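You operate a simulated robot arm through the tools that you are given. There is no shell and no other tool. Be economical: measure what you need, move in short steps, check, and stop when the job is done.

The job below is to be done with a simulated two-armed robot. You get a single attempt, and the scene is never put back.

## Task
Pick up the grey brush with one hand, pass it to the other hand and put it on the top of the assembly bench.

The check looks at the end state, three seconds after you hand in, the way a careful person would. Anything else that was tipped, shoved, dropped, spilled or broken makes it a failure.

## Robot
Two 6-joint arms with two-finger grippers on one trunk, on a base that drives. Base frame: it is fixed to the floor where the robot stands at the start and does not move with it; the origin is under the middle of the robot, x ahead of it, y to its left, z up; the surface under the hand at the start is at about z = 840. Units: mm, rad, N and s.
The left shoulder is at the start at [30, 178, 1038], the right one opposite. With the tool pointing down near the work surface each hand reaches from about 480 to 820 mm from the robot's upright axis, wherever it stands, measured 20 degrees to its own side. Places, roughly: top of the assembly bench [-1100, -3500, 900]. Payload 2.54 kg a hand.
The TCP of each hand is the grasp point between the finger pads, 30 mm short of the fingertips. In the tool frame z runs along the fingers and y along their closing line. Largest opening 116 mm; the body of the gripper starts 95 mm behind the TCP.
Orientation is told as [roll, pitch, yaw] about the base's x, y, z axes, in that order, counted from this pose: with the fingers straight down and closing along the base's y, the tool's x points along the base's -x, its y along +y and its z along -z.

## Interface
- The arms move only by the tool step_arm. It takes "left_steps", "right_steps" or both (then of equal length, played together; a hand with none holds still); each is a list of rows, each a list of 7 numbers: the shift along the base's x, y, z in mm, then the turn, a rotation vector about the base's x, y, z in rad, then the opening in per cent of the stroke, from 0 (shut) to 100 (fully open). In form: [[tx, ty, tz, wx, wy, wz, jaw], ...]. A call has 1 to 12 rows; each row shifts and turns the commanded pose from where the row before left it. Rows are played at 5 a second. More than 50 mm and 0.15 rad between two rows, or a gripper value outside its range, and nothing of the call is played. A pose out of reach is approached as far as the arm can. The call stops where the force on the tool passes 40 N (or 10 N more than at its start, if that is more) or the arm is blocked; 0.2 s more then pass. The fingers move at their own pace (about 153 mm/s each) and stop on an object; they squeeze with about 22 N. The grip force told is the motor's: it shows also when the fingers shut on nothing. Time passes only in rows, and 0.2 s behind the last, so rows that do not move let the fingers close. The reply holds the time, the measured pose of the TCP, the force on the tool along the base axes, the opening and the grip force, in the units named above and with some noise, with the torque about the TCP (base axes, N m) and any sound that the robot's microphone picked up.
- Cameras (640 x 400 px; columns grow to the right, rows downward): "scene" is now at [35, -24.1, 1750.1]; the picture's right is [-0.35, -0.94, 0.00], its down [-0.80, 0.30, -0.51] and it looks along [0.48, -0.18, -0.86] (base axes); focal length 285 px, centre (320, 200). "left" rides on the left gripper at [69, 15, -122] in its tool frame; the picture's right is [-0.21, 0.98, 0.00], its down [-0.83, -0.18, -0.53] and it looks along [-0.52, -0.11, 0.85] (tool axes); focal length 251 px, centre (320, 200). "right" rides on the right gripper at [69, -15, -122] in its tool frame; the picture's right is [0.21, 0.98, 0.00], its down [-0.83, 0.18, -0.53] and it looks along [-0.52, 0.11, 0.85] (tool axes); focal length 251 px, centre (320, 200). There is no depth. A picture from a camera that has moved, and an enlarged one, comes with that camera's place and axes in the base frame and with its lens.
- get_image(camera): a new picture of that camera. It takes no simulated time.
- lift_body(by): slides the trunk up (or, below 0, down) by that many mm; the arms and the scene camera ride with it, the base frame stays. It gives what a move gives, with no picture.
- steer(legs): drives the robot by 1 to 6 legs, each [ahead, left, turn to the left] in mm, mm and rad, along the robot's own axes; the way and the turn of a leg run together, so that a leg with both is an arc; at most 1500 mm and 3.142 rad a leg. The arms and the cameras ride along, it lands a little off, and it stops where it bumps. It gives what a move gives.
- turn_head(pan, tilt): turns the head with the scene camera to pan (to the left, within 2.496 rad either way) and tilt (down, from -0.506 to 1.204), counted from straight ahead of the robot. It gives what a move gives.
- inspect(camera, box): a new picture of the part [left, top, right, bottom] of that camera's present view, enlarged. It takes no simulated time.
- finish_job(): hands the job in; it is judged then, once.

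Go step by step. Nothing tells you exact positions but the pictures and the camera data: compare them with the known pose of the tool, close in by small moves and look again before you grip or let go. The budget is 120 turns and 100 pictures, counting those below and the enlarged ones. Unless the task says otherwise, let go and move clear before handing in, and close with one line.

The tools are called after "Emit:" by a JSON object that holds its "name" and its "arguments". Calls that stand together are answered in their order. step_arm: Moves the arms, as the interface text tells. Its arguments: {"type":"object","properties":{"left_steps":{"type":"array"},"right_steps":{"type":"array"}},"required":[]} The other tools are called the same way: lift_body (by) slides the trunk up or down; steer (legs) drives the base; turn_head (pan, tilt) turns the head that bears the scene camera; get_image (camera) takes a picture; inspect (camera, box) takes an enlarged picture of a part of a camera's view; finish_job () hands the job in.

At the start:

```text
clock: 0.0
left_tool_pos: [360.1, 55.3, 1105.0]
left_tcp_rot: [-0.001, -0.001, 0.0]
left_force: [-1.2, 0.3, 0.2]
left_ft_torque: [0.02, 0.0, -0.03]
left_gripper_width: 116.1
left_grasp_force: 0.1
right_tool_pos: [456.3, -285.6, 1091.2]
right_tcp_rot: [-0.001, 0.0, 0.0]
right_force: [0.2, 1.2, 0.6]
right_ft_torque: [0.0, -0.01, 0.0]
right_gripper_width: 116.0
right_grasp_force: 0.2
trunk travel left (down, up): [-250.0, 290.0]
robot x, y, heading: [-1.9, -0.1, 0.0]
head pan, tilt: [-0.358, 1.03]
```

scene: 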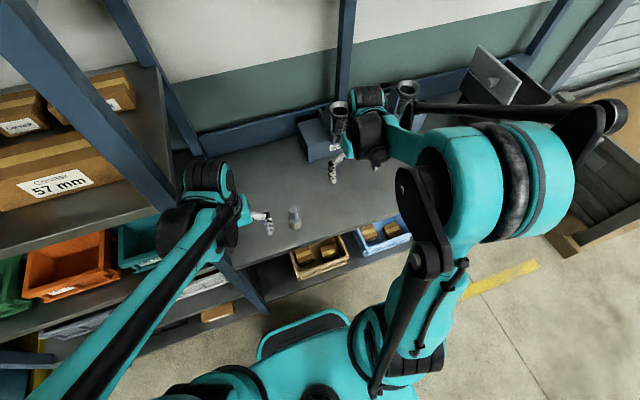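
right: 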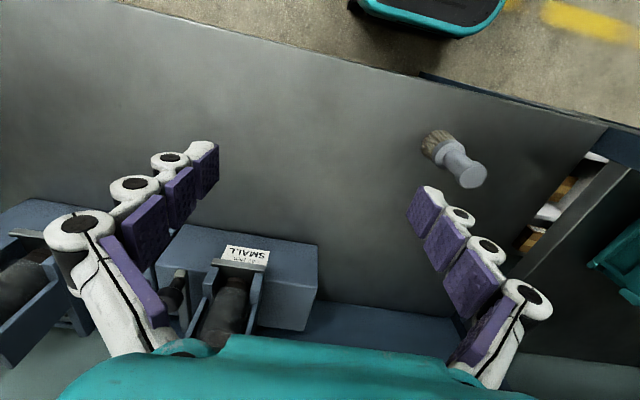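
left: 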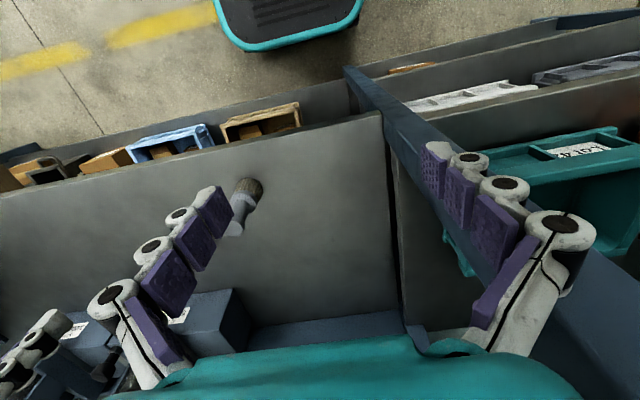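

I see a small grey-handled brush on the surface in front of the robot, at roughly [500, -100, 850]. I'll enlarge it in three views to learn its pose.

Emit:
{"name": "inspect", "arguments": {"camera": "scene", "box": [240, 170, 360, 245]}}

Emit:
{"name": "inspect", "arguments": {"camera": "right", "box": [380, 100, 540, 200]}}

Emit:
{"name": "inspect", "arguments": {"camera": "left", "box": [180, 150, 340, 250]}}

```text
5.33 times, centred on (300, 208) of scene
camera zoom: at [35.0, -24.1, 1750.1], right [-0.35, -0.94, 0.0], down [-0.8, 0.3, -0.51], along [0.48, -0.18, -0.86], focal length 1520 px, centre (427, 160)
```

zoom: 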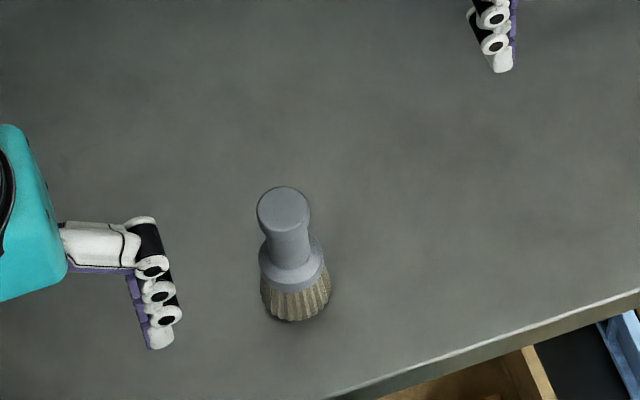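

```text
4.00 times, centred on (460, 150) of right
camera zoom: at [387.2, -300.5, 1213.2], right [-0.21, 0.98, 0.0], down [0.83, 0.18, 0.53], along [0.52, 0.11, -0.85], focal length 1006 px, centre (-240, 400)
```

zoom: 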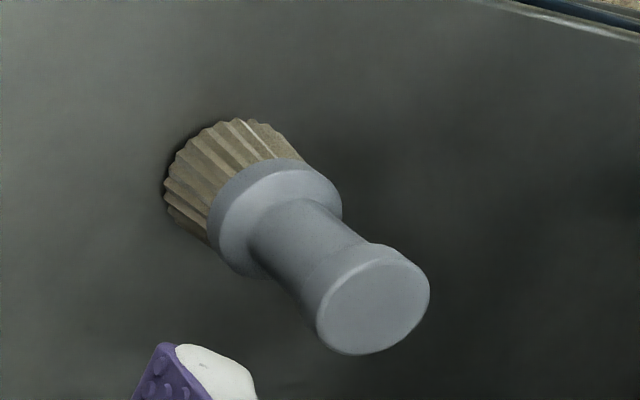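

```text
4.00 times, centred on (260, 200) of left
camera zoom: at [290.1, 70.9, 1225.9], right [0.21, 0.98, 0.0], down [0.83, -0.18, 0.53], along [0.52, -0.11, -0.85], focal length 1006 px, centre (560, 200)
```

zoom: 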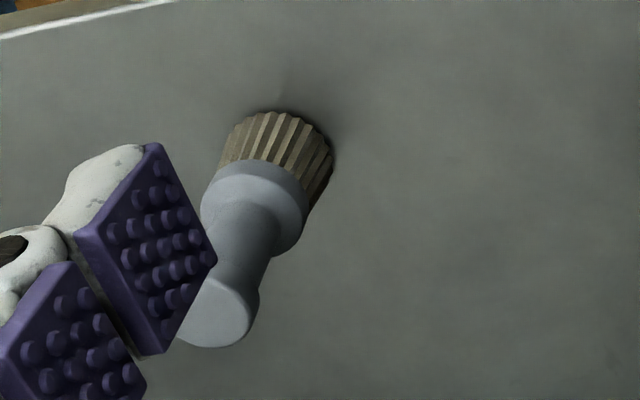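

The brush stands upright on its bristles at about [479, -99], with its top at z ≈ 952 (112 mm tall, knob about 31 mm wide). I'll shift the left hand slightly aside, bring the right hand above the brush and look again.

Emit:
{"name": "step_arm", "arguments": {"left_steps": [[0, 10, 0, 0, 0, 0, 100], [0, 10, 0, 0, 0, 0, 100], [0, 10, 0, 0, 0, 0, 100], [0, 0, 0, 0, 0, 0, 100], [0, 0, 0, 0, 0, 0, 100]], "right_steps": [[6, 45, 0, 0, 0, 0, 100], [6, 45, 0, 0, 0, 0, 100], [6, 45, 0, 0, 0, 0, 100], [5, 46, 0, 0, 0, 0, 100], [0, 5, 0, 0, 0, 0, 100]]}}

Emit:
{"name": "get_image", "arguments": {"camera": "right"}}

Emit:
{"name": "get_image", "arguments": {"camera": "scene"}}

```text
clock: 1.2
left_tool_pos: [359.3, 84.3, 1104.2]
left_tcp_rot: [0.0, 0.0, 0.0]
left_force: [0.0, 0.4, 0.7]
left_ft_torque: [0.01, 0.02, 0.02]
left_gripper_width: 116.0
left_grasp_force: 0.1
right_tool_pos: [480.1, -100.0, 1090.2]
right_tcp_rot: [-0.001, -0.002, 0.0]
right_force: [0.4, 0.4, -0.3]
right_ft_torque: [-0.04, -0.02, -0.01]
right_gripper_width: 116.2
right_grasp_force: 0.0
trunk travel left (down, up): [-250.0, 290.0]
robot x, y, heading: [0.5, -3.2, -0.003]
head pan, tilt: [-0.358, 1.03]
```

```text
93 pictures are left
camera right: at [410.7, -114.9, 1213.3], right [-0.21, 0.98, 0.0], down [0.83, 0.18, 0.53], along [0.52, 0.11, -0.85], focal length 251 px, centre (320, 200)
```

right: 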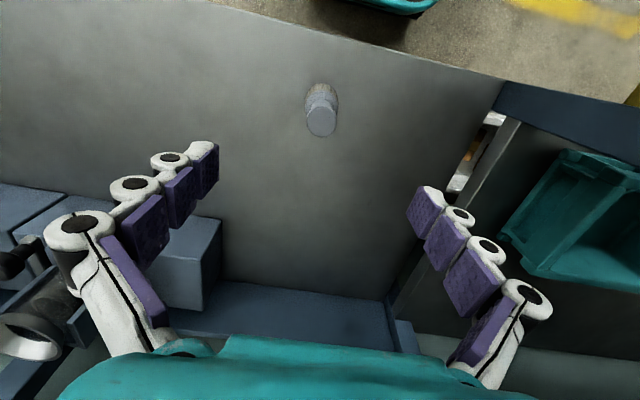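

```text
92 pictures are left
camera scene: at [34.6, -24.8, 1750.1], right [-0.35, -0.94, 0.0], down [-0.8, 0.3, -0.51], along [0.48, -0.18, -0.86], focal length 285 px, centre (320, 200)
```

scene: 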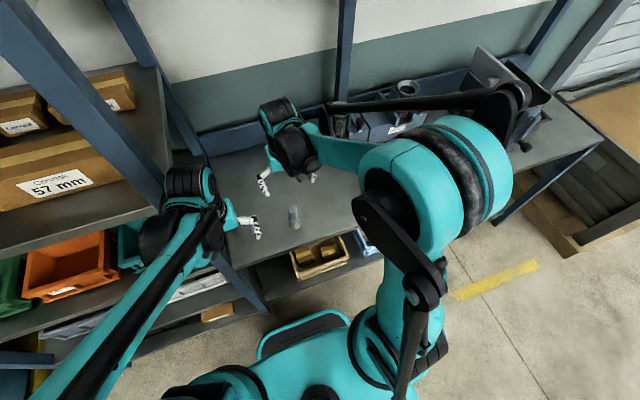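

The right hand is centred over the brush (the view puts its knob at about [478, -100]). I descend so the pads bracket the knob, keeping the fingertips at about z = 910.

Emit:
{"name": "step_arm", "arguments": {"right_steps": [[-1, 0, -40, 0, 0, 0, 100], [-1, 0, -40, 0, 0, 0, 100], [0, 0, -40, 0, 0, 0, 100], [0, 0, -30, 0, 0, 0, 100], [0, 0, 0, 0, 0, 0, 100]]}}

Emit:
{"name": "get_image", "arguments": {"camera": "right"}}

Emit:
{"name": "inspect", "arguments": {"camera": "left", "box": [0, 100, 320, 300]}}

```text
clock: 2.4
left_tool_pos: [359.0, 86.5, 1104.8]
left_tcp_rot: [-0.001, 0.001, -0.002]
left_force: [-1.7, 0.4, 0.3]
left_ft_torque: [-0.02, -0.02, -0.01]
left_gripper_width: 116.0
left_grasp_force: 0.2
right_tool_pos: [478.1, -98.8, 941.0]
right_tcp_rot: [0.001, 0.0, 0.002]
right_force: [-0.1, 0.6, 0.3]
right_ft_torque: [0.02, -0.01, -0.03]
right_gripper_width: 115.8
right_grasp_force: 0.0
trunk travel left (down, up): [-250.0, 290.0]
robot x, y, heading: [-1.7, -1.0, -0.002]
head pan, tilt: [-0.358, 1.03]
```

```text
91 pictures are left
camera right: at [408.3, -114.8, 1063.2], right [-0.21, 0.98, 0.0], down [0.83, 0.18, 0.53], along [0.52, 0.11, -0.85], focal length 251 px, centre (320, 200)
```

right: 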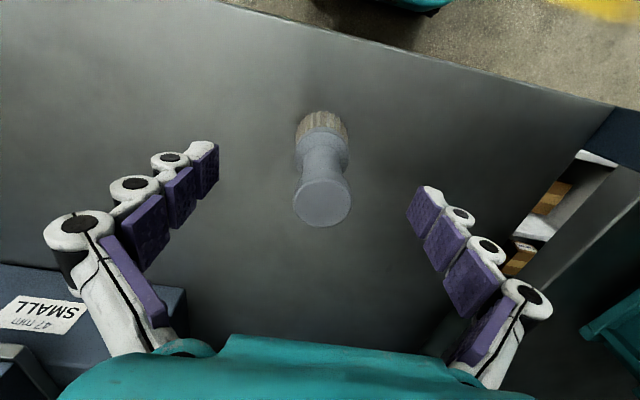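

```text
2.00 times, centred on (160, 200) of left
camera zoom: at [289.6, 101.1, 1225.9], right [0.21, 0.98, 0.0], down [0.83, -0.18, 0.53], along [0.52, -0.11, -0.85], focal length 503 px, centre (640, 200)
```

zoom: 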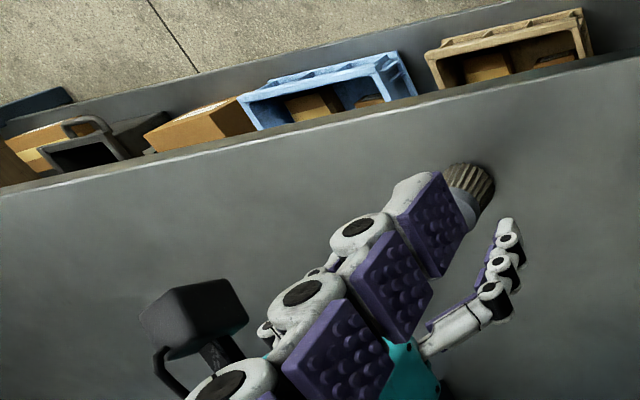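

The knob is centred between the pads. I close the right gripper on it.

Emit:
{"name": "step_arm", "arguments": {"right_steps": [[-1, 0, 0, 0, 0, 0, 60], [0, 0, 0, 0, 0, 0, 35], [0, 0, 0, 0, 0, 0, 0], [0, 0, 0, 0, 0, 0, 0], [0, 0, 0, 0, 0, 0, 0]]}}

Emit:
{"name": "get_image", "arguments": {"camera": "right"}}

```text
clock: 3.6
left_tool_pos: [359.6, 85.0, 1104.5]
left_tcp_rot: [0.0, 0.001, 0.0]
left_force: [0.5, 0.5, -0.8]
left_ft_torque: [0.02, -0.02, 0.02]
left_gripper_width: 116.0
left_grasp_force: 0.0
right_tool_pos: [477.8, -99.5, 940.9]
right_tcp_rot: [-0.001, 0.0, -0.001]
right_force: [-0.7, -0.1, -0.6]
right_ft_torque: [0.02, 0.03, -0.01]
right_gripper_width: 26.4
right_grasp_force: 22.1
trunk travel left (down, up): [-250.0, 290.0]
robot x, y, heading: [-0.3, -2.9, 0.001]
head pan, tilt: [-0.358, 1.03]
```

```text
89 pictures are left
camera right: at [407.5, -114.6, 1063.5], right [-0.21, 0.98, 0.0], down [0.83, 0.18, 0.53], along [0.52, 0.11, -0.85], focal length 251 px, centre (320, 200)
```

right: 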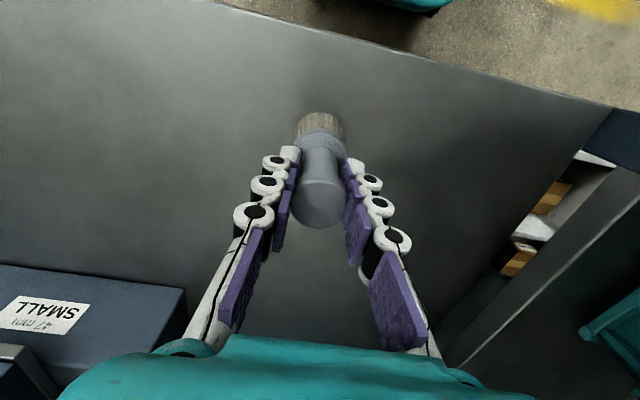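

The brush is gripped (26 mm, 22 N). I lift it straight up and check it from both sides.

Emit:
{"name": "step_arm", "arguments": {"right_steps": [[0, 0, 20, 0, 0, 0, 0], [0, 0, 30, 0, 0, 0, 0], [0, 0, 40, 0, 0, 0, 0], [0, 0, 40, 0, 0, 0, 0], [0, 0, 40, 0, 0, 0, 0], [0, 0, 40, 0, 0, 0, 0], [0, 0, 40, 0, 0, 0, 0], [0, 0, 0, 0, 0, 0, 0]]}}

Emit:
{"name": "get_image", "arguments": {"camera": "left"}}

Emit:
{"name": "get_image", "arguments": {"camera": "right"}}

Emit:
{"name": "get_image", "arguments": {"camera": "scene"}}

```text
clock: 5.4
left_tool_pos: [359.2, 85.3, 1104.9]
left_tcp_rot: [-0.001, -0.001, 0.0]
left_force: [0.4, 0.5, 0.1]
left_ft_torque: [-0.01, 0.0, 0.0]
left_gripper_width: 116.1
left_grasp_force: 0.1
right_tool_pos: [476.6, -98.5, 1191.8]
right_tcp_rot: [0.001, 0.001, -0.002]
right_force: [-0.2, 0.7, -1.1]
right_ft_torque: [0.0, 0.03, 0.02]
right_gripper_width: 26.6
right_grasp_force: 21.9
trunk travel left (down, up): [-250.0, 290.0]
robot x, y, heading: [-2.2, 0.4, 0.007]
head pan, tilt: [-0.358, 1.03]
```

```text
88 pictures are left
camera left: at [290.4, 101.0, 1225.6], right [0.21, 0.98, 0.0], down [0.83, -0.18, 0.53], along [0.52, -0.11, -0.85], focal length 251 px, centre (320, 200)
```

left: 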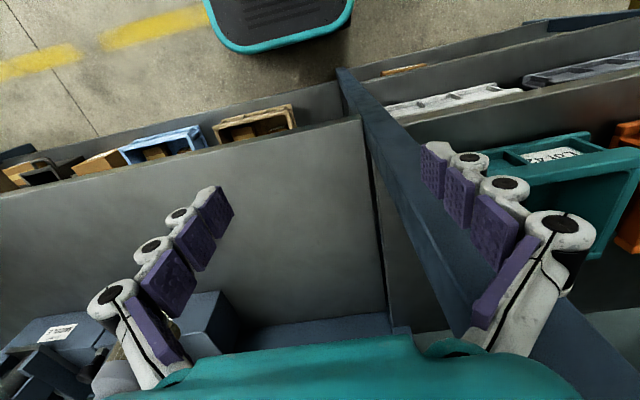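

```text
87 pictures are left
camera right: at [406.7, -113.6, 1313.7], right [-0.21, 0.98, 0.0], down [0.83, 0.18, 0.53], along [0.52, 0.11, -0.85], focal length 251 px, centre (320, 200)
```

right: 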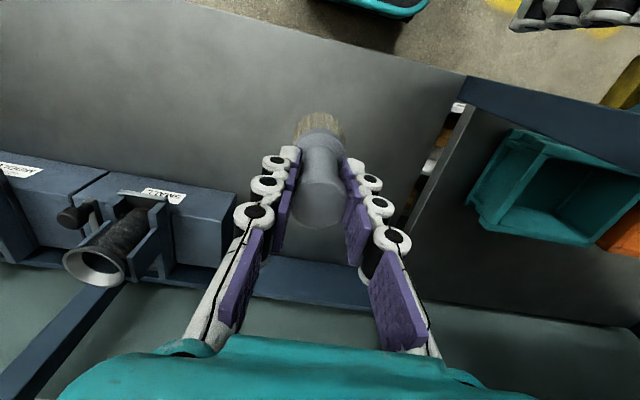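

```text
86 pictures are left
camera scene: at [35.6, -24.0, 1750.1], right [-0.35, -0.94, 0.0], down [-0.8, 0.3, -0.51], along [0.48, -0.18, -0.86], focal length 285 px, centre (320, 200)
```

scene: 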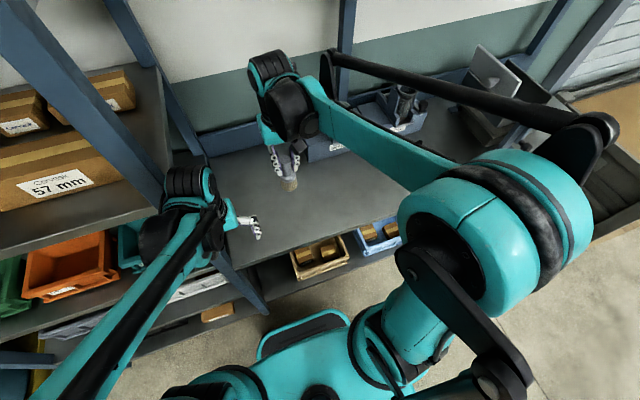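

The brush hangs securely. I'll enlarge it to see which part of it is free below the fingertips.

Emit:
{"name": "inspect", "arguments": {"camera": "scene", "box": [240, 130, 336, 200]}}

Emit:
{"name": "inspect", "arguments": {"camera": "right", "box": [220, 90, 420, 250]}}

```text
5.71 times, centred on (288, 165) of scene
camera zoom: at [35.6, -24.0, 1750.1], right [-0.35, -0.94, 0.0], down [-0.8, 0.3, -0.51], along [0.48, -0.18, -0.86], focal length 1628 px, centre (503, 400)
```

zoom: 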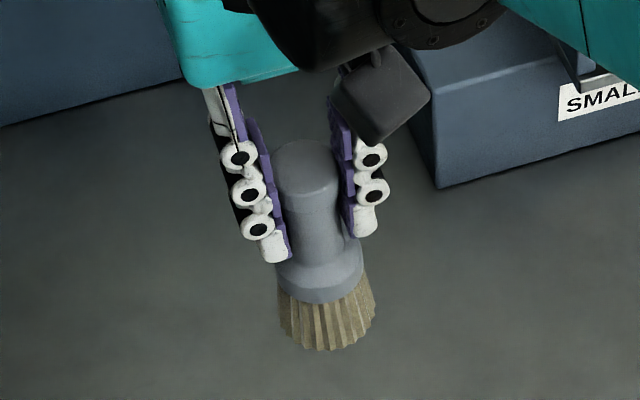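

```text
2.50 times, centred on (320, 170) of right
camera zoom: at [406.7, -113.6, 1313.7], right [-0.21, 0.98, 0.0], down [0.83, 0.18, 0.53], along [0.52, 0.11, -0.85], focal length 629 px, centre (320, 275)
```

zoom: 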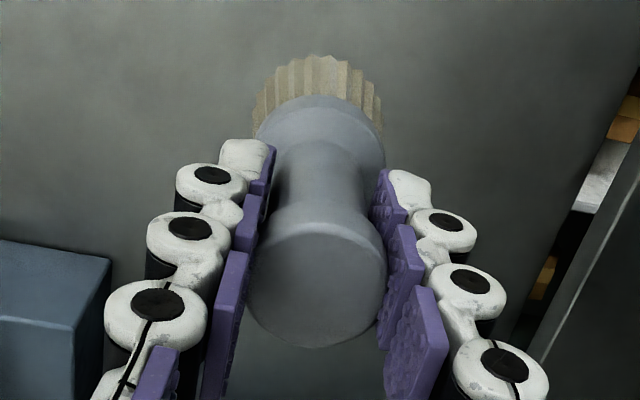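

The right fingertips stop just above the ferrule, leaving the ferrule and bristles free for the left hand. The shelf on the left is close, so I want to back off before the handover. First I look behind and to the sides.

Emit:
{"name": "turn_head", "arguments": {"pan": -2.4, "tilt": 0.45}}

Emit:
{"name": "get_image", "arguments": {"camera": "scene"}}

Emit:
{"name": "turn_head", "arguments": {"pan": 2.4, "tilt": 0.45}}

Emit:
{"name": "get_image", "arguments": {"camera": "scene"}}

Emit:
{"name": "turn_head", "arguments": {"pan": -1.4, "tilt": 0.4}}

Emit:
{"name": "get_image", "arguments": {"camera": "scene"}}

```text
clock: 7.4
left_tool_pos: [358.8, 85.6, 1104.4]
left_tcp_rot: [0.001, 0.0, -0.001]
left_force: [0.3, -1.1, -0.4]
left_ft_torque: [-0.02, -0.02, -0.01]
left_gripper_width: 116.1
left_grasp_force: 0.1
right_tool_pos: [475.5, -98.0, 1190.6]
right_tcp_rot: [0.001, 0.0, 0.0]
right_force: [-0.3, 0.7, -0.5]
right_ft_torque: [0.0, 0.0, -0.01]
right_gripper_width: 26.9
right_grasp_force: 22.8
trunk travel left (down, up): [-250.0, 290.0]
robot x, y, heading: [2.3, -0.5, -0.001]
head pan, tilt: [-2.4, 0.45]
```

```text
83 pictures are left
camera scene: at [-96.1, -62.5, 1797.8], right [-0.68, 0.74, 0.0], down [0.32, 0.29, -0.9], along [-0.66, -0.61, -0.44], focal length 285 px, centre (320, 200)
```

scene: 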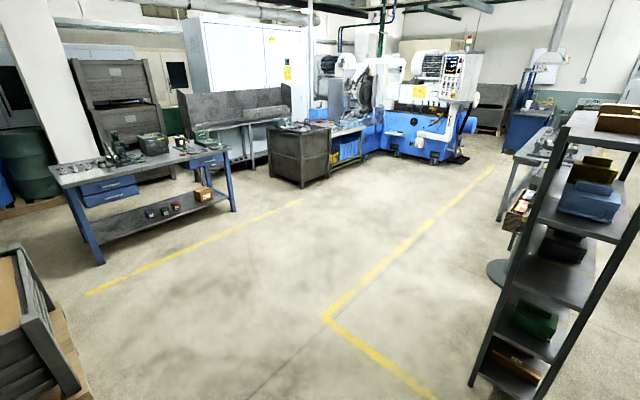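

```text
clock: 11.2
left_tool_pos: [359.6, 84.4, 1104.6]
left_tcp_rot: [0.001, 0.0, 0.001]
left_force: [0.0, -0.3, 0.3]
left_ft_torque: [0.04, -0.03, -0.01]
left_gripper_width: 115.9
left_grasp_force: 0.0
right_tool_pos: [475.8, -99.0, 1191.4]
right_tcp_rot: [-0.002, 0.0, 0.001]
right_force: [-0.2, 0.0, -0.7]
right_ft_torque: [0.02, 0.0, 0.02]
right_gripper_width: 26.6
right_grasp_force: 21.8
trunk travel left (down, up): [-250.0, 290.0]
robot x, y, heading: [0.4, -2.6, 0.001]
head pan, tilt: [2.4, 0.45]
```

```text
82 pictures are left
camera scene: at [-96.2, 61.8, 1797.8], right [0.68, 0.74, 0.0], down [0.32, -0.29, -0.9], along [-0.66, 0.61, -0.44], focal length 285 px, centre (320, 200)
```

scene: 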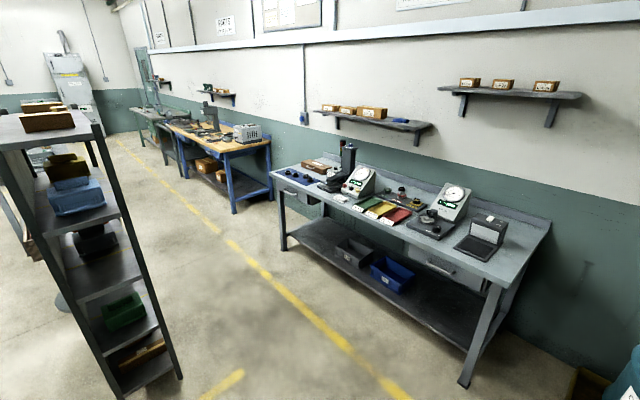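

```text
clock: 14.3
left_tool_pos: [359.9, 84.5, 1104.9]
left_tcp_rot: [0.001, 0.0, -0.002]
left_force: [-0.4, 0.2, 0.3]
left_ft_torque: [-0.03, -0.01, 0.0]
left_gripper_width: 115.9
left_grasp_force: 0.1
right_tool_pos: [474.8, -99.3, 1192.1]
right_tcp_rot: [0.0, 0.0, -0.001]
right_force: [0.4, 0.4, -0.6]
right_ft_torque: [-0.02, 0.01, 0.0]
right_gripper_width: 26.9
right_grasp_force: 22.0
trunk travel left (down, up): [-250.0, 290.0]
robot x, y, heading: [1.6, 0.2, 0.004]
head pan, tilt: [-1.4, 0.4]
```

```text
81 pictures are left
camera scene: at [-12.6, -91.6, 1802.5], right [-0.99, -0.17, 0.0], down [-0.07, 0.38, -0.92], along [0.16, -0.91, -0.39], focal length 285 px, centre (320, 200)
```

scene: 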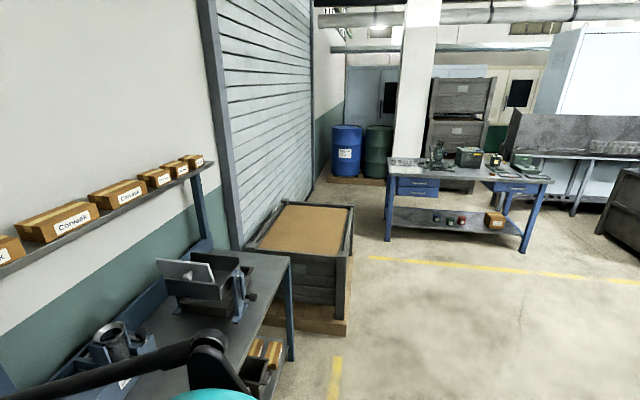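

The way behind is clear for over a metre (a tall rack stands near x ≈ -1550). The assembly bench is the one with blue legs and a partly filled top, at right-rear. I back away 450 mm, then bring the left hand into a forward-tilted approach pose.

Emit:
{"name": "steer", "arguments": {"legs": [[-450, 0, 0]]}}

Emit:
{"name": "turn_head", "arguments": {"pan": 0.0, "tilt": 0.9}}

Emit:
{"name": "get_image", "arguments": {"camera": "scene"}}

```text
clock: 17.0
left_tool_pos: [-90.6, 83.7, 1103.6]
left_tcp_rot: [0.0, -0.001, -0.004]
left_force: [-0.5, 0.0, 0.3]
left_ft_torque: [0.02, -0.02, 0.01]
left_gripper_width: 116.2
left_grasp_force: 0.0
right_tool_pos: [23.9, -99.4, 1190.9]
right_tcp_rot: [0.0, 0.001, -0.005]
right_force: [-0.3, 0.5, -1.2]
right_ft_torque: [-0.02, -0.03, 0.03]
right_gripper_width: 26.7
right_grasp_force: 21.8
trunk travel left (down, up): [-250.0, 290.0]
robot x, y, heading: [-447.4, 1.9, -0.007]
head pan, tilt: [-1.4, 0.4]
```

```text
clock: 18.5
left_tool_pos: [-90.9, 85.1, 1104.1]
left_tcp_rot: [0.001, 0.0, -0.005]
left_force: [0.8, 0.0, 0.0]
left_ft_torque: [0.02, 0.0, 0.02]
left_gripper_width: 116.2
left_grasp_force: 0.0
right_tool_pos: [24.1, -99.7, 1191.6]
right_tcp_rot: [-0.001, 0.0, -0.003]
right_force: [0.2, -0.6, -0.2]
right_ft_torque: [-0.01, 0.02, -0.01]
right_gripper_width: 26.4
right_grasp_force: 22.2
trunk travel left (down, up): [-250.0, 290.0]
robot x, y, heading: [-452.8, 1.0, -0.001]
head pan, tilt: [0.0, 0.901]
```

```text
80 pictures are left
camera scene: at [-403.3, 0.3, 1759.5], right [0.0, -1.0, 0.0], down [-0.78, 0.0, -0.62], along [0.62, 0.0, -0.78], focal length 285 px, centre (320, 200)
```

scene: 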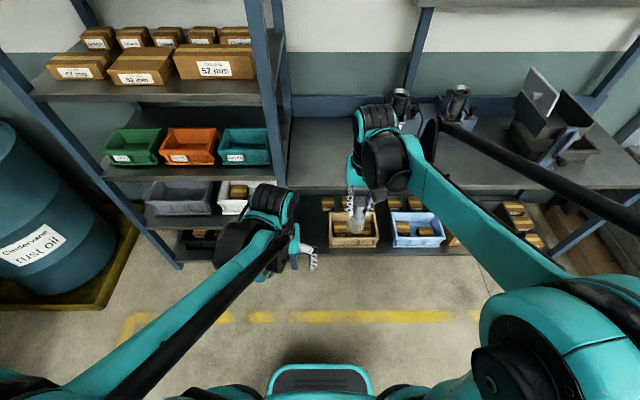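

Clear space now. I tilt the left hand forward by 0.96 rad while moving it to a staging pose left of the brush, and extend the right hand a bit.

Emit:
{"name": "step_arm", "arguments": {"left_steps": [[12, -2, 14, 0, -0.137, 0, 100], [12, -2, 14, 0, -0.137, 0, 100], [12, -2, 14, 0, -0.137, 0, 100], [12, -2, 14, 0, -0.137, 0, 100], [12, -2, 14, 0, -0.137, 0, 100], [12, -2, 14, 0, -0.137, 0, 100], [12, -2, 12, 0, -0.138, 0, 100], [0, 0, 0, 0, 0, 0, 100], [0, 0, 0, 0, 0, 0, 100]], "right_steps": [[11, 3, 0, 0, 0, 0, 0], [11, 3, 0, 0, 0, 0, 0], [11, 3, 0, 0, 0, 0, 0], [11, 3, 0, 0, 0, 0, 0], [11, 3, 0, 0, 0, 0, 0], [11, 3, 0, 0, 0, 0, 0], [10, 2, 0, 0, 0, 0, 0], [0, 0, 0, 0, 0, 0, 0], [0, 0, 0, 0, 0, 0, 0]]}}

Emit:
{"name": "get_image", "arguments": {"camera": "scene"}}

Emit:
{"name": "get_image", "arguments": {"camera": "left"}}

```text
clock: 20.5
left_tool_pos: [-5.6, 70.6, 1200.5]
left_tcp_rot: [0.004, -0.959, -0.006]
left_force: [-0.1, 0.4, 0.6]
left_ft_torque: [0.0, -0.03, -0.03]
left_gripper_width: 116.0
left_grasp_force: 0.1
right_tool_pos: [101.4, -80.6, 1190.1]
right_tcp_rot: [0.002, -0.001, -0.004]
right_force: [0.3, -0.8, -0.9]
right_ft_torque: [0.02, 0.01, 0.02]
right_gripper_width: 26.5
right_grasp_force: 22.0
trunk travel left (down, up): [-250.0, 290.0]
robot x, y, heading: [-449.8, 3.8, -0.003]
head pan, tilt: [0.0, 0.901]
```

```text
79 pictures are left
camera scene: at [-402.9, 0.4, 1759.4], right [0.0, -1.0, 0.0], down [-0.78, 0.0, -0.62], along [0.62, 0.0, -0.78], focal length 285 px, centre (320, 200)
```

scene: 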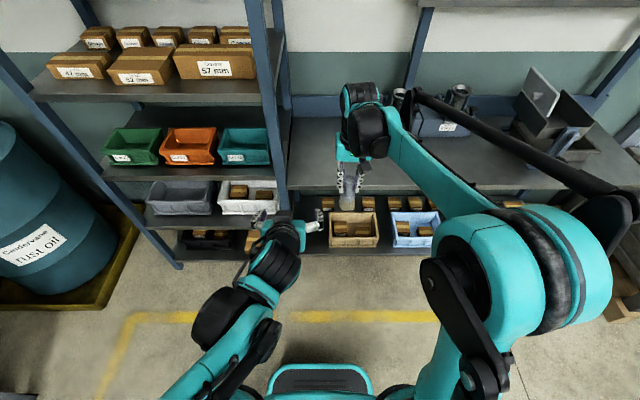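

```text
78 pictures are left
camera left: at [-146.1, 86.9, 1212.8], right [0.13, 0.98, 0.18], down [0.04, -0.18, 0.98], along [0.99, -0.12, -0.06], focal length 251 px, centre (320, 200)
```

left: 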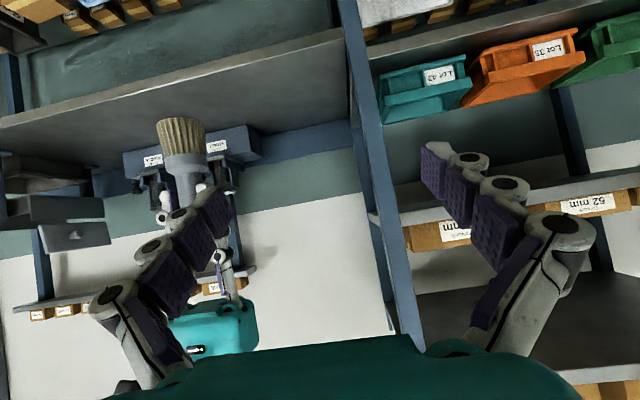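

The pose was reached; the left camera sees the brush, upside down. I slide the left hand sideways until the brush lies in its approach line.

Emit:
{"name": "step_arm", "arguments": {"left_steps": [[0, -38, 0, 0, 0, 0, 100], [0, -38, 0, 0, 0, 0, 100], [0, -38, 0, 0, 0, 0, 100], [0, -37, 0, 0, 0, 0, 100], [0, 0, 0, 0, 0, 0, 100]]}}

Emit:
{"name": "get_image", "arguments": {"camera": "left"}}

Emit:
{"name": "get_image", "arguments": {"camera": "scene"}}

```text
clock: 21.7
left_tool_pos: [-7.2, -79.8, 1200.2]
left_tcp_rot: [0.004, -0.96, -0.006]
left_force: [0.7, 1.6, -0.2]
left_ft_torque: [-0.04, 0.01, -0.01]
left_gripper_width: 116.1
left_grasp_force: 0.0
right_tool_pos: [100.3, -78.3, 1190.4]
right_tcp_rot: [0.0, 0.0, -0.003]
right_force: [0.9, 0.6, -0.2]
right_ft_torque: [0.02, -0.05, 0.02]
right_gripper_width: 26.5
right_grasp_force: 22.0
trunk travel left (down, up): [-250.0, 290.0]
robot x, y, heading: [-453.8, 1.8, -0.001]
head pan, tilt: [0.0, 0.901]
```

```text
77 pictures are left
camera left: at [-146.5, -63.9, 1212.8], right [0.12, 0.98, 0.18], down [0.04, -0.18, 0.98], along [0.99, -0.12, -0.06], focal length 251 px, centre (320, 200)
```

left: 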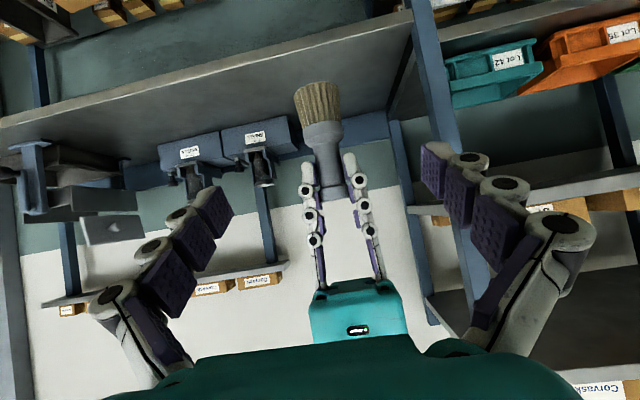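

```text
76 pictures are left
camera scene: at [-403.8, 1.7, 1759.5], right [0.0, -1.0, 0.0], down [-0.78, 0.0, -0.62], along [0.62, 0.0, -0.78], focal length 285 px, centre (320, 200)
```

scene: 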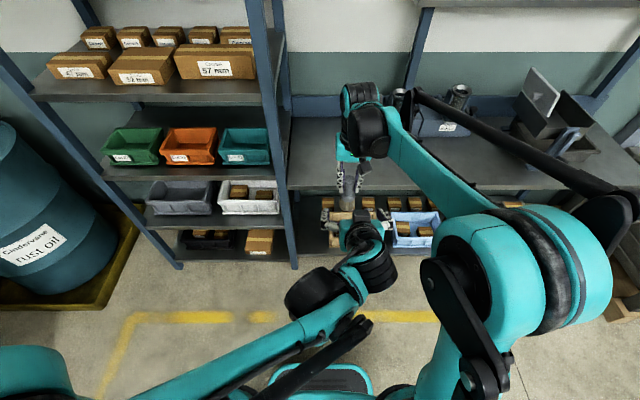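

The brush is centred between the left fingers. I advance along the tool axis three-quarters of the way, then check the clearance.

Emit:
{"name": "step_arm", "arguments": {"left_steps": [[27, 0, -18.5, 0, 0, 0, 100], [27, -1, -18.5, 0, 0, 0, 100], [27, 0, -18.5, 0, 0, 0, 100], [0, 0, 0, 0, 0, 0, 100]]}}

Emit:
{"name": "get_image", "arguments": {"camera": "left"}}

Emit:
{"name": "get_image", "arguments": {"camera": "right"}}

```text
clock: 22.7
left_tool_pos: [72.8, -82.9, 1145.7]
left_tcp_rot: [0.005, -0.962, -0.005]
left_force: [-0.6, -0.1, -0.9]
left_ft_torque: [0.02, 0.0, -0.03]
left_gripper_width: 116.1
left_grasp_force: 0.0
right_tool_pos: [100.2, -78.4, 1191.1]
right_tcp_rot: [0.001, 0.002, -0.004]
right_force: [-0.3, -0.2, 0.3]
right_ft_torque: [0.01, -0.02, -0.01]
right_gripper_width: 26.7
right_grasp_force: 22.0
trunk travel left (down, up): [-250.0, 290.0]
robot x, y, heading: [-449.2, -1.0, -0.002]
head pan, tilt: [0.0, 0.901]
```

```text
75 pictures are left
camera left: at [-66.2, -65.8, 1157.0], right [0.13, 0.98, 0.18], down [0.04, -0.18, 0.98], along [0.99, -0.12, -0.06], focal length 251 px, centre (320, 200)
```

left: 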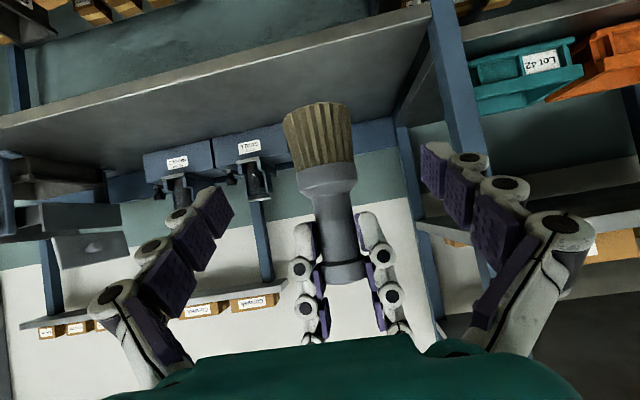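

```text
74 pictures are left
camera right: at [31.3, -93.7, 1313.4], right [-0.21, 0.98, 0.0], down [0.83, 0.18, 0.53], along [0.52, 0.11, -0.85], focal length 251 px, centre (320, 200)
```

right: 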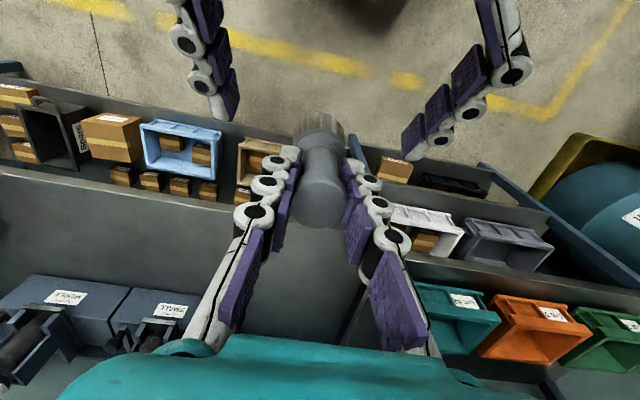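

The approach is well centred and clear of the right fingers. I advance the last 34 mm and close the left gripper gently around the bristle/ferrule joint.

Emit:
{"name": "step_arm", "arguments": {"left_steps": [[14, 2, -10, 0, 0, 0, 100], [13, 1, -10, 0, 0, 0, 100], [0, 0, 0, 0, 0, 0, 100]]}}

Emit:
{"name": "get_image", "arguments": {"camera": "left"}}

Emit:
{"name": "get_image", "arguments": {"camera": "right"}}

```text
clock: 23.5
left_tool_pos: [101.5, -78.1, 1124.4]
left_tcp_rot: [0.005, -0.959, -0.005]
left_force: [0.2, -0.1, 0.3]
left_ft_torque: [0.02, -0.01, 0.02]
left_gripper_width: 116.2
left_grasp_force: 0.0
right_tool_pos: [101.1, -79.7, 1191.6]
right_tcp_rot: [-0.001, -0.002, -0.004]
right_force: [0.3, -0.3, -0.9]
right_ft_torque: [-0.03, 0.03, -0.02]
right_gripper_width: 26.4
right_grasp_force: 22.1
trunk travel left (down, up): [-250.0, 290.0]
robot x, y, heading: [-451.2, 0.5, -0.002]
head pan, tilt: [0.0, 0.901]
```

```text
73 pictures are left
camera left: at [-38.6, -62.8, 1137.3], right [0.13, 0.98, 0.18], down [0.04, -0.18, 0.98], along [0.99, -0.12, -0.06], focal length 251 px, centre (320, 200)
```

left: 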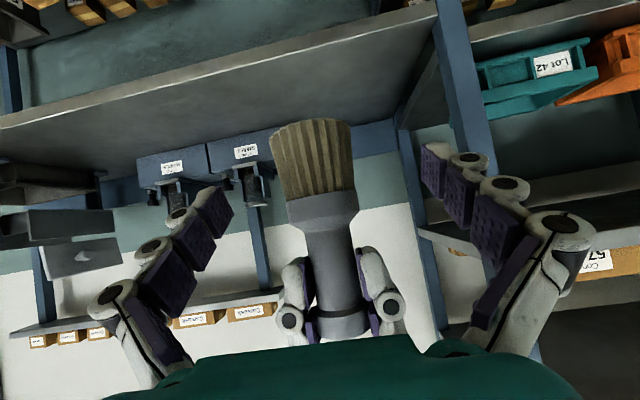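

```text
72 pictures are left
camera right: at [32.0, -94.1, 1313.0], right [-0.21, 0.98, 0.0], down [0.83, 0.18, 0.53], along [0.52, 0.11, -0.85], focal length 251 px, centre (320, 200)
```

right: 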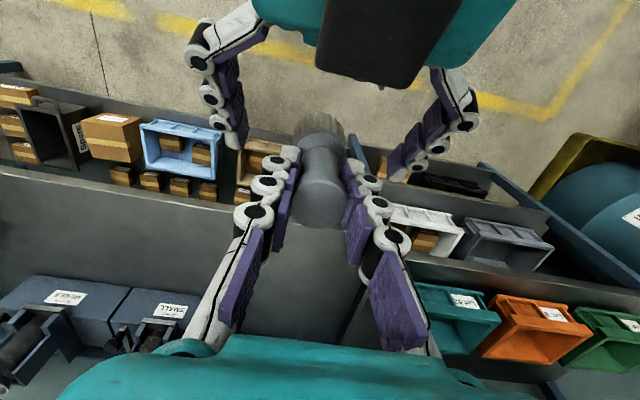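

Both hands are lined up and apart. I close the left fingers slowly.

Emit:
{"name": "step_arm", "arguments": {"left_steps": [[0, 0, 0, 0, 0, 0, 75], [0, 0, 0, 0, 0, 0, 55], [0, 0, 0, 0, 0, 0, 45], [0, 0, 0, 0, 0, 0, 35], [0, 0, 0, 0, 0, 0, 0], [0, 0, 0, 0, 0, 0, 0]]}}

Emit:
{"name": "get_image", "arguments": {"camera": "left"}}

Emit:
{"name": "get_image", "arguments": {"camera": "right"}}

```text
clock: 24.9
left_tool_pos: [100.3, -77.7, 1124.0]
left_tcp_rot: [0.006, -0.96, -0.006]
left_force: [-1.7, -3.7, 0.8]
left_ft_torque: [0.08, 0.02, -0.02]
left_gripper_width: 40.2
left_grasp_force: 22.6
right_tool_pos: [101.3, -79.4, 1189.1]
right_tcp_rot: [0.001, 0.0, -0.004]
right_force: [0.8, 3.2, -1.2]
right_ft_torque: [0.18, -0.06, 0.03]
right_gripper_width: 26.5
right_grasp_force: 21.9
trunk travel left (down, up): [-250.0, 290.0]
robot x, y, heading: [-450.1, -1.0, -0.003]
head pan, tilt: [0.0, 0.901]
```

```text
71 pictures are left
camera left: at [-38.5, -63.1, 1137.3], right [0.13, 0.98, 0.18], down [0.04, -0.18, 0.98], along [0.99, -0.12, -0.06], focal length 251 px, centre (320, 200)
```

left: 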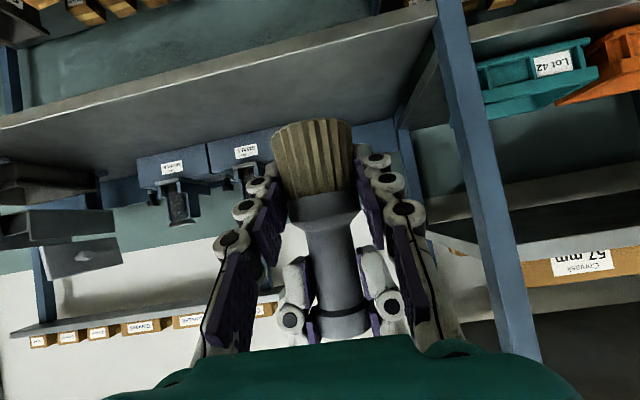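

```text
70 pictures are left
camera right: at [32.3, -94.0, 1312.9], right [-0.21, 0.98, 0.0], down [0.83, 0.18, 0.53], along [0.52, 0.11, -0.85], focal length 251 px, centre (320, 200)
```

right: 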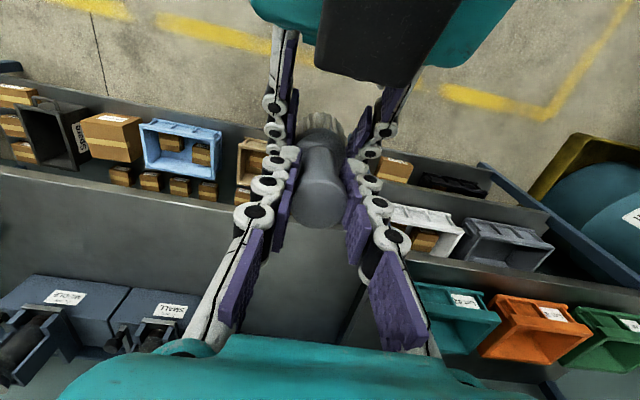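

The left hand holds the brush (40 mm, 22 N). I now open the right fingers modestly and check that the brush stays put.

Emit:
{"name": "step_arm", "arguments": {"right_steps": [[0, 0, 0, 0, 0, 0, 35], [0, 0, 0, 0, 0, 0, 50], [0, 0, 0, 0, 0, 0, 50]]}}

Emit:
{"name": "get_image", "arguments": {"camera": "right"}}

Emit:
{"name": "get_image", "arguments": {"camera": "left"}}

```text
clock: 25.7
left_tool_pos: [101.4, -79.2, 1124.0]
left_tcp_rot: [0.005, -0.961, -0.009]
left_force: [-0.3, 0.5, 0.1]
left_ft_torque: [-0.01, 0.01, -0.01]
left_gripper_width: 39.9
left_grasp_force: 21.7
right_tool_pos: [101.5, -79.2, 1190.6]
right_tcp_rot: [-0.002, 0.0, -0.003]
right_force: [0.7, -0.4, 0.7]
right_ft_torque: [0.0, 0.02, 0.0]
right_gripper_width: 57.8
right_grasp_force: 0.0
trunk travel left (down, up): [-250.0, 290.0]
robot x, y, heading: [-449.3, 0.8, -0.001]
head pan, tilt: [0.0, 0.901]
```

```text
69 pictures are left
camera right: at [32.3, -94.2, 1312.9], right [-0.21, 0.98, 0.0], down [0.83, 0.18, 0.53], along [0.52, 0.11, -0.85], focal length 251 px, centre (320, 200)
```

right: 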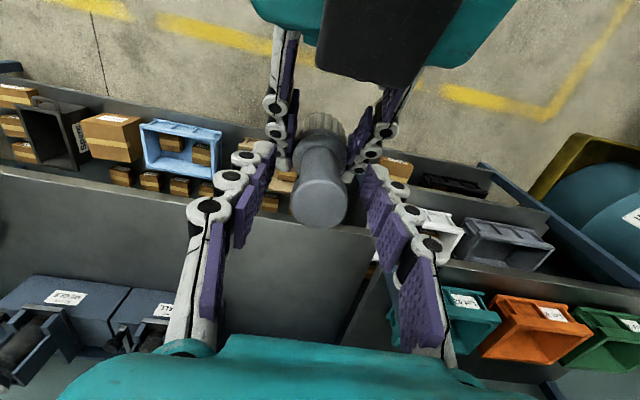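

```text
68 pictures are left
camera left: at [-38.5, -62.9, 1137.3], right [0.12, 0.98, 0.18], down [0.04, -0.18, 0.98], along [0.99, -0.12, -0.06], focal length 251 px, centre (320, 200)
```

left: 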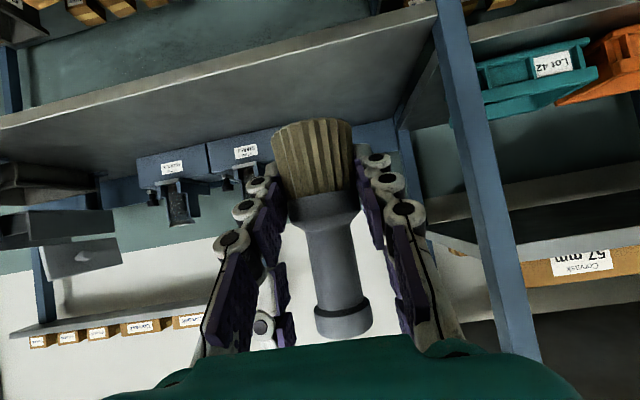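

The brush stays in the left hand, still upright. I raise the right hand clear and move it aside.

Emit:
{"name": "step_arm", "arguments": {"right_steps": [[0, 0, 25, 0, 0, 0, 50], [0, 0, 40, 0, 0, 0, 50], [0, 0, 40, 0, 0, 0, 50], [0, -45, 0, 0, 0, 0, 50], [0, -45, 0, 0, 0, 0, 50], [0, -45, -20, 0, 0, 0, 50], [0, -45, -40, 0, 0, 0, 50], [-20, -20, -40, 0, 0, 0, 50], [0, 0, 0, 0, 0, 0, 50]]}}

Emit:
{"name": "turn_head", "arguments": {"pan": -1.9, "tilt": 0.25}}

Emit:
{"name": "get_image", "arguments": {"camera": "scene"}}

Emit:
{"name": "get_image", "arguments": {"camera": "left"}}

```text
refused: row 7 steps farther than a row can; nothing moved
```

```text
clock: 27.6
left_tool_pos: [101.0, -78.7, 1125.2]
left_tcp_rot: [0.005, -0.959, -0.007]
left_force: [1.0, -0.1, 0.5]
left_ft_torque: [0.0, 0.02, 0.03]
left_gripper_width: 40.0
left_grasp_force: 21.9
right_tool_pos: [101.2, -80.2, 1189.7]
right_tcp_rot: [0.0, 0.001, -0.004]
right_force: [0.2, 0.0, 0.3]
right_ft_torque: [-0.02, 0.01, -0.04]
right_gripper_width: 58.2
right_grasp_force: 0.1
trunk travel left (down, up): [-250.0, 290.0]
robot x, y, heading: [-450.8, -1.8, 0.0]
head pan, tilt: [-1.901, 0.25]
```

```text
67 pictures are left
camera scene: at [-509.2, -87.7, 1816.4], right [-0.95, 0.33, 0.0], down [0.08, 0.23, -0.97], along [-0.32, -0.92, -0.25], focal length 285 px, centre (320, 200)
```

scene: 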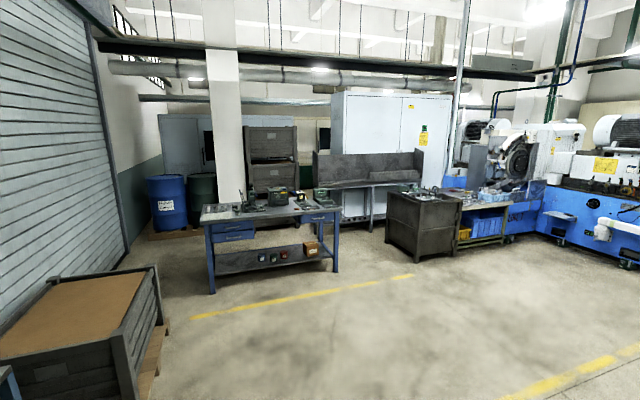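

```text
66 pictures are left
camera left: at [-38.5, -62.9, 1137.3], right [0.13, 0.98, 0.18], down [0.04, -0.18, 0.98], along [0.99, -0.12, -0.06], focal length 251 px, centre (320, 200)
```

left: 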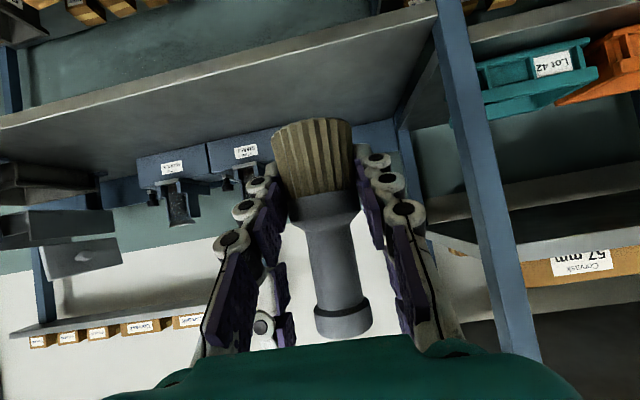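

That arm move was refused for an over-long row, so I'll redo it with shorter rows. The bench's front edge looks to be at y ≈ -3000, spanning x ≈ -1750 to -290.

Emit:
{"name": "step_arm", "arguments": {"right_steps": [[0, 0, 25, 0, 0, 0, 50], [0, 0, 40, 0, 0, 0, 50], [0, 0, 40, 0, 0, 0, 50], [0, -45, 0, 0, 0, 0, 50], [0, -45, 0, 0, 0, 0, 50], [0, -45, 0, 0, 0, 0, 50], [0, -45, 0, 0, 0, 0, 50], [-20, -20, 0, 0, 0, 0, 50], [0, 0, 0, 0, 0, 0, 50]]}}

Emit:
{"name": "get_image", "arguments": {"camera": "left"}}

```text
clock: 29.6
left_tool_pos: [101.4, -80.2, 1125.1]
left_tcp_rot: [0.006, -0.961, -0.008]
left_force: [-0.3, 0.4, -0.2]
left_ft_torque: [0.04, 0.02, -0.01]
left_gripper_width: 40.5
left_grasp_force: 21.9
right_tool_pos: [83.1, -279.6, 1294.9]
right_tcp_rot: [0.0, 0.002, -0.004]
right_force: [0.8, 0.4, 0.2]
right_ft_torque: [0.0, 0.04, 0.01]
right_gripper_width: 57.9
right_grasp_force: 0.1
trunk travel left (down, up): [-250.0, 290.0]
robot x, y, heading: [-448.1, 1.7, -0.002]
head pan, tilt: [-1.901, 0.25]
```

```text
65 pictures are left
camera left: at [-37.5, -63.0, 1136.9], right [0.13, 0.98, 0.18], down [0.04, -0.18, 0.98], along [0.99, -0.12, -0.06], focal length 251 px, centre (320, 200)
```

left: 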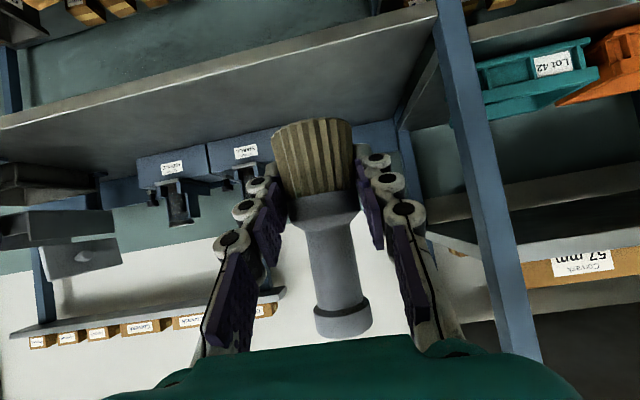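

The handover is done. I bring the left hand back to its own side, then back up a little, turn right to face the bench and drive part of the way.

Emit:
{"name": "step_arm", "arguments": {"left_steps": [[0, 40, 0, 0, 0, 0, 0], [0, 40, 0, 0, 0, 0, 0], [0, 40, 0, 0, 0, 0, 0], [0, 40, 0, 0, 0, 0, 0], [0, 0, 0, 0, 0, 0, 0]]}}

Emit:
{"name": "steer", "arguments": {"legs": [[-200, 0, 0], [0, 0, -1.571], [1300, 0, 0]]}}

Emit:
{"name": "turn_head", "arguments": {"pan": 0.0, "tilt": 0.4}}

Emit:
{"name": "get_image", "arguments": {"camera": "scene"}}

```text
clock: 30.8
left_tool_pos: [101.1, 80.0, 1126.5]
left_tcp_rot: [0.005, -0.96, -0.008]
left_force: [0.4, -0.2, 0.3]
left_ft_torque: [-0.01, -0.03, 0.02]
left_gripper_width: 40.1
left_grasp_force: 21.8
right_tool_pos: [81.7, -280.6, 1294.6]
right_tcp_rot: [0.0, 0.002, -0.004]
right_force: [0.2, -0.6, 0.2]
right_ft_torque: [0.03, 0.01, -0.03]
right_gripper_width: 58.2
right_grasp_force: 0.1
trunk travel left (down, up): [-250.0, 290.0]
robot x, y, heading: [-454.6, 2.4, -0.004]
head pan, tilt: [-1.901, 0.25]
```

```text
clock: 42.4
left_tool_pos: [-569.0, -1857.5, 1125.9]
left_tcp_rot: [0.005, -0.962, -1.575]
left_force: [0.0, -1.0, -0.8]
left_ft_torque: [0.01, -0.01, -0.02]
left_gripper_width: 40.5
left_grasp_force: 22.2
right_tool_pos: [-930.0, -1838.7, 1295.7]
right_tcp_rot: [0.002, 0.001, -1.571]
right_force: [-1.0, -0.6, -0.2]
right_ft_torque: [0.0, 0.02, 0.0]
right_gripper_width: 58.1
right_grasp_force: 0.1
trunk travel left (down, up): [-250.0, 290.0]
robot x, y, heading: [-654.5, -1305.2, -1.572]
head pan, tilt: [-1.901, 0.25]
```

```text
clock: 44.3
left_tool_pos: [-569.7, -1856.8, 1124.9]
left_tcp_rot: [0.004, -0.96, -1.575]
left_force: [-0.3, -0.1, -0.9]
left_ft_torque: [0.02, -0.02, 0.03]
left_gripper_width: 40.4
left_grasp_force: 22.2
right_tool_pos: [-931.0, -1837.3, 1295.2]
right_tcp_rot: [0.0, 0.0, -1.571]
right_force: [-0.1, 0.4, 0.2]
right_ft_torque: [0.01, 0.02, 0.03]
right_gripper_width: 58.0
right_grasp_force: 0.1
trunk travel left (down, up): [-250.0, 290.0]
robot x, y, heading: [-652.5, -1308.2, -1.574]
head pan, tilt: [0.0, 0.4]
```

```text
64 pictures are left
camera scene: at [-650.1, -1369.4, 1802.4], right [-1.0, 0.0, 0.0], down [0.0, 0.39, -0.92], along [0.0, -0.92, -0.39], focal length 285 px, centre (320, 200)
```

scene: 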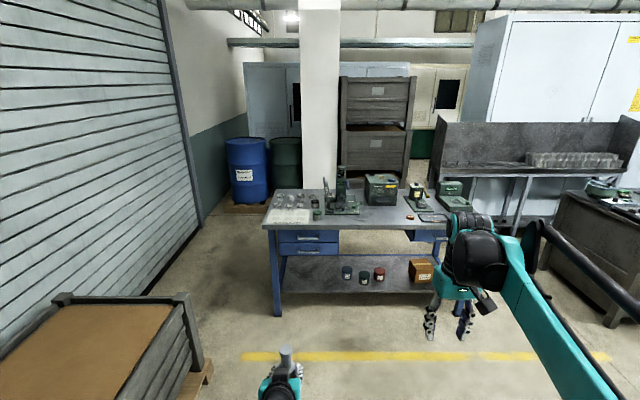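

Emit:
{"name": "inspect", "arguments": {"camera": "scene", "box": [250, 150, 490, 300]}}

```text
2.67 times, centred on (370, 225) of scene
camera zoom: at [-650.1, -1369.4, 1802.4], right [-1.0, 0.0, 0.0], down [0.0, 0.39, -0.92], along [0.0, -0.92, -0.39], focal length 760 px, centre (187, 133)
```

zoom: 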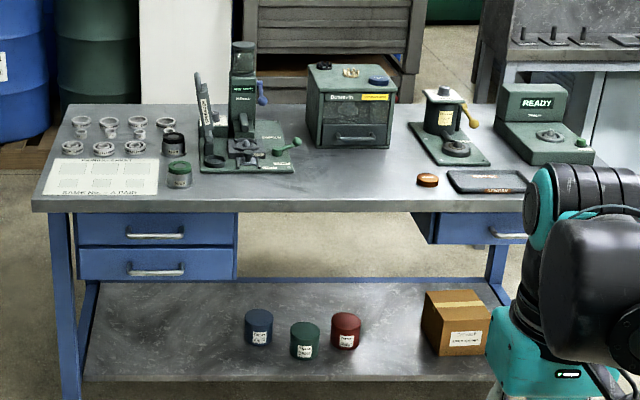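

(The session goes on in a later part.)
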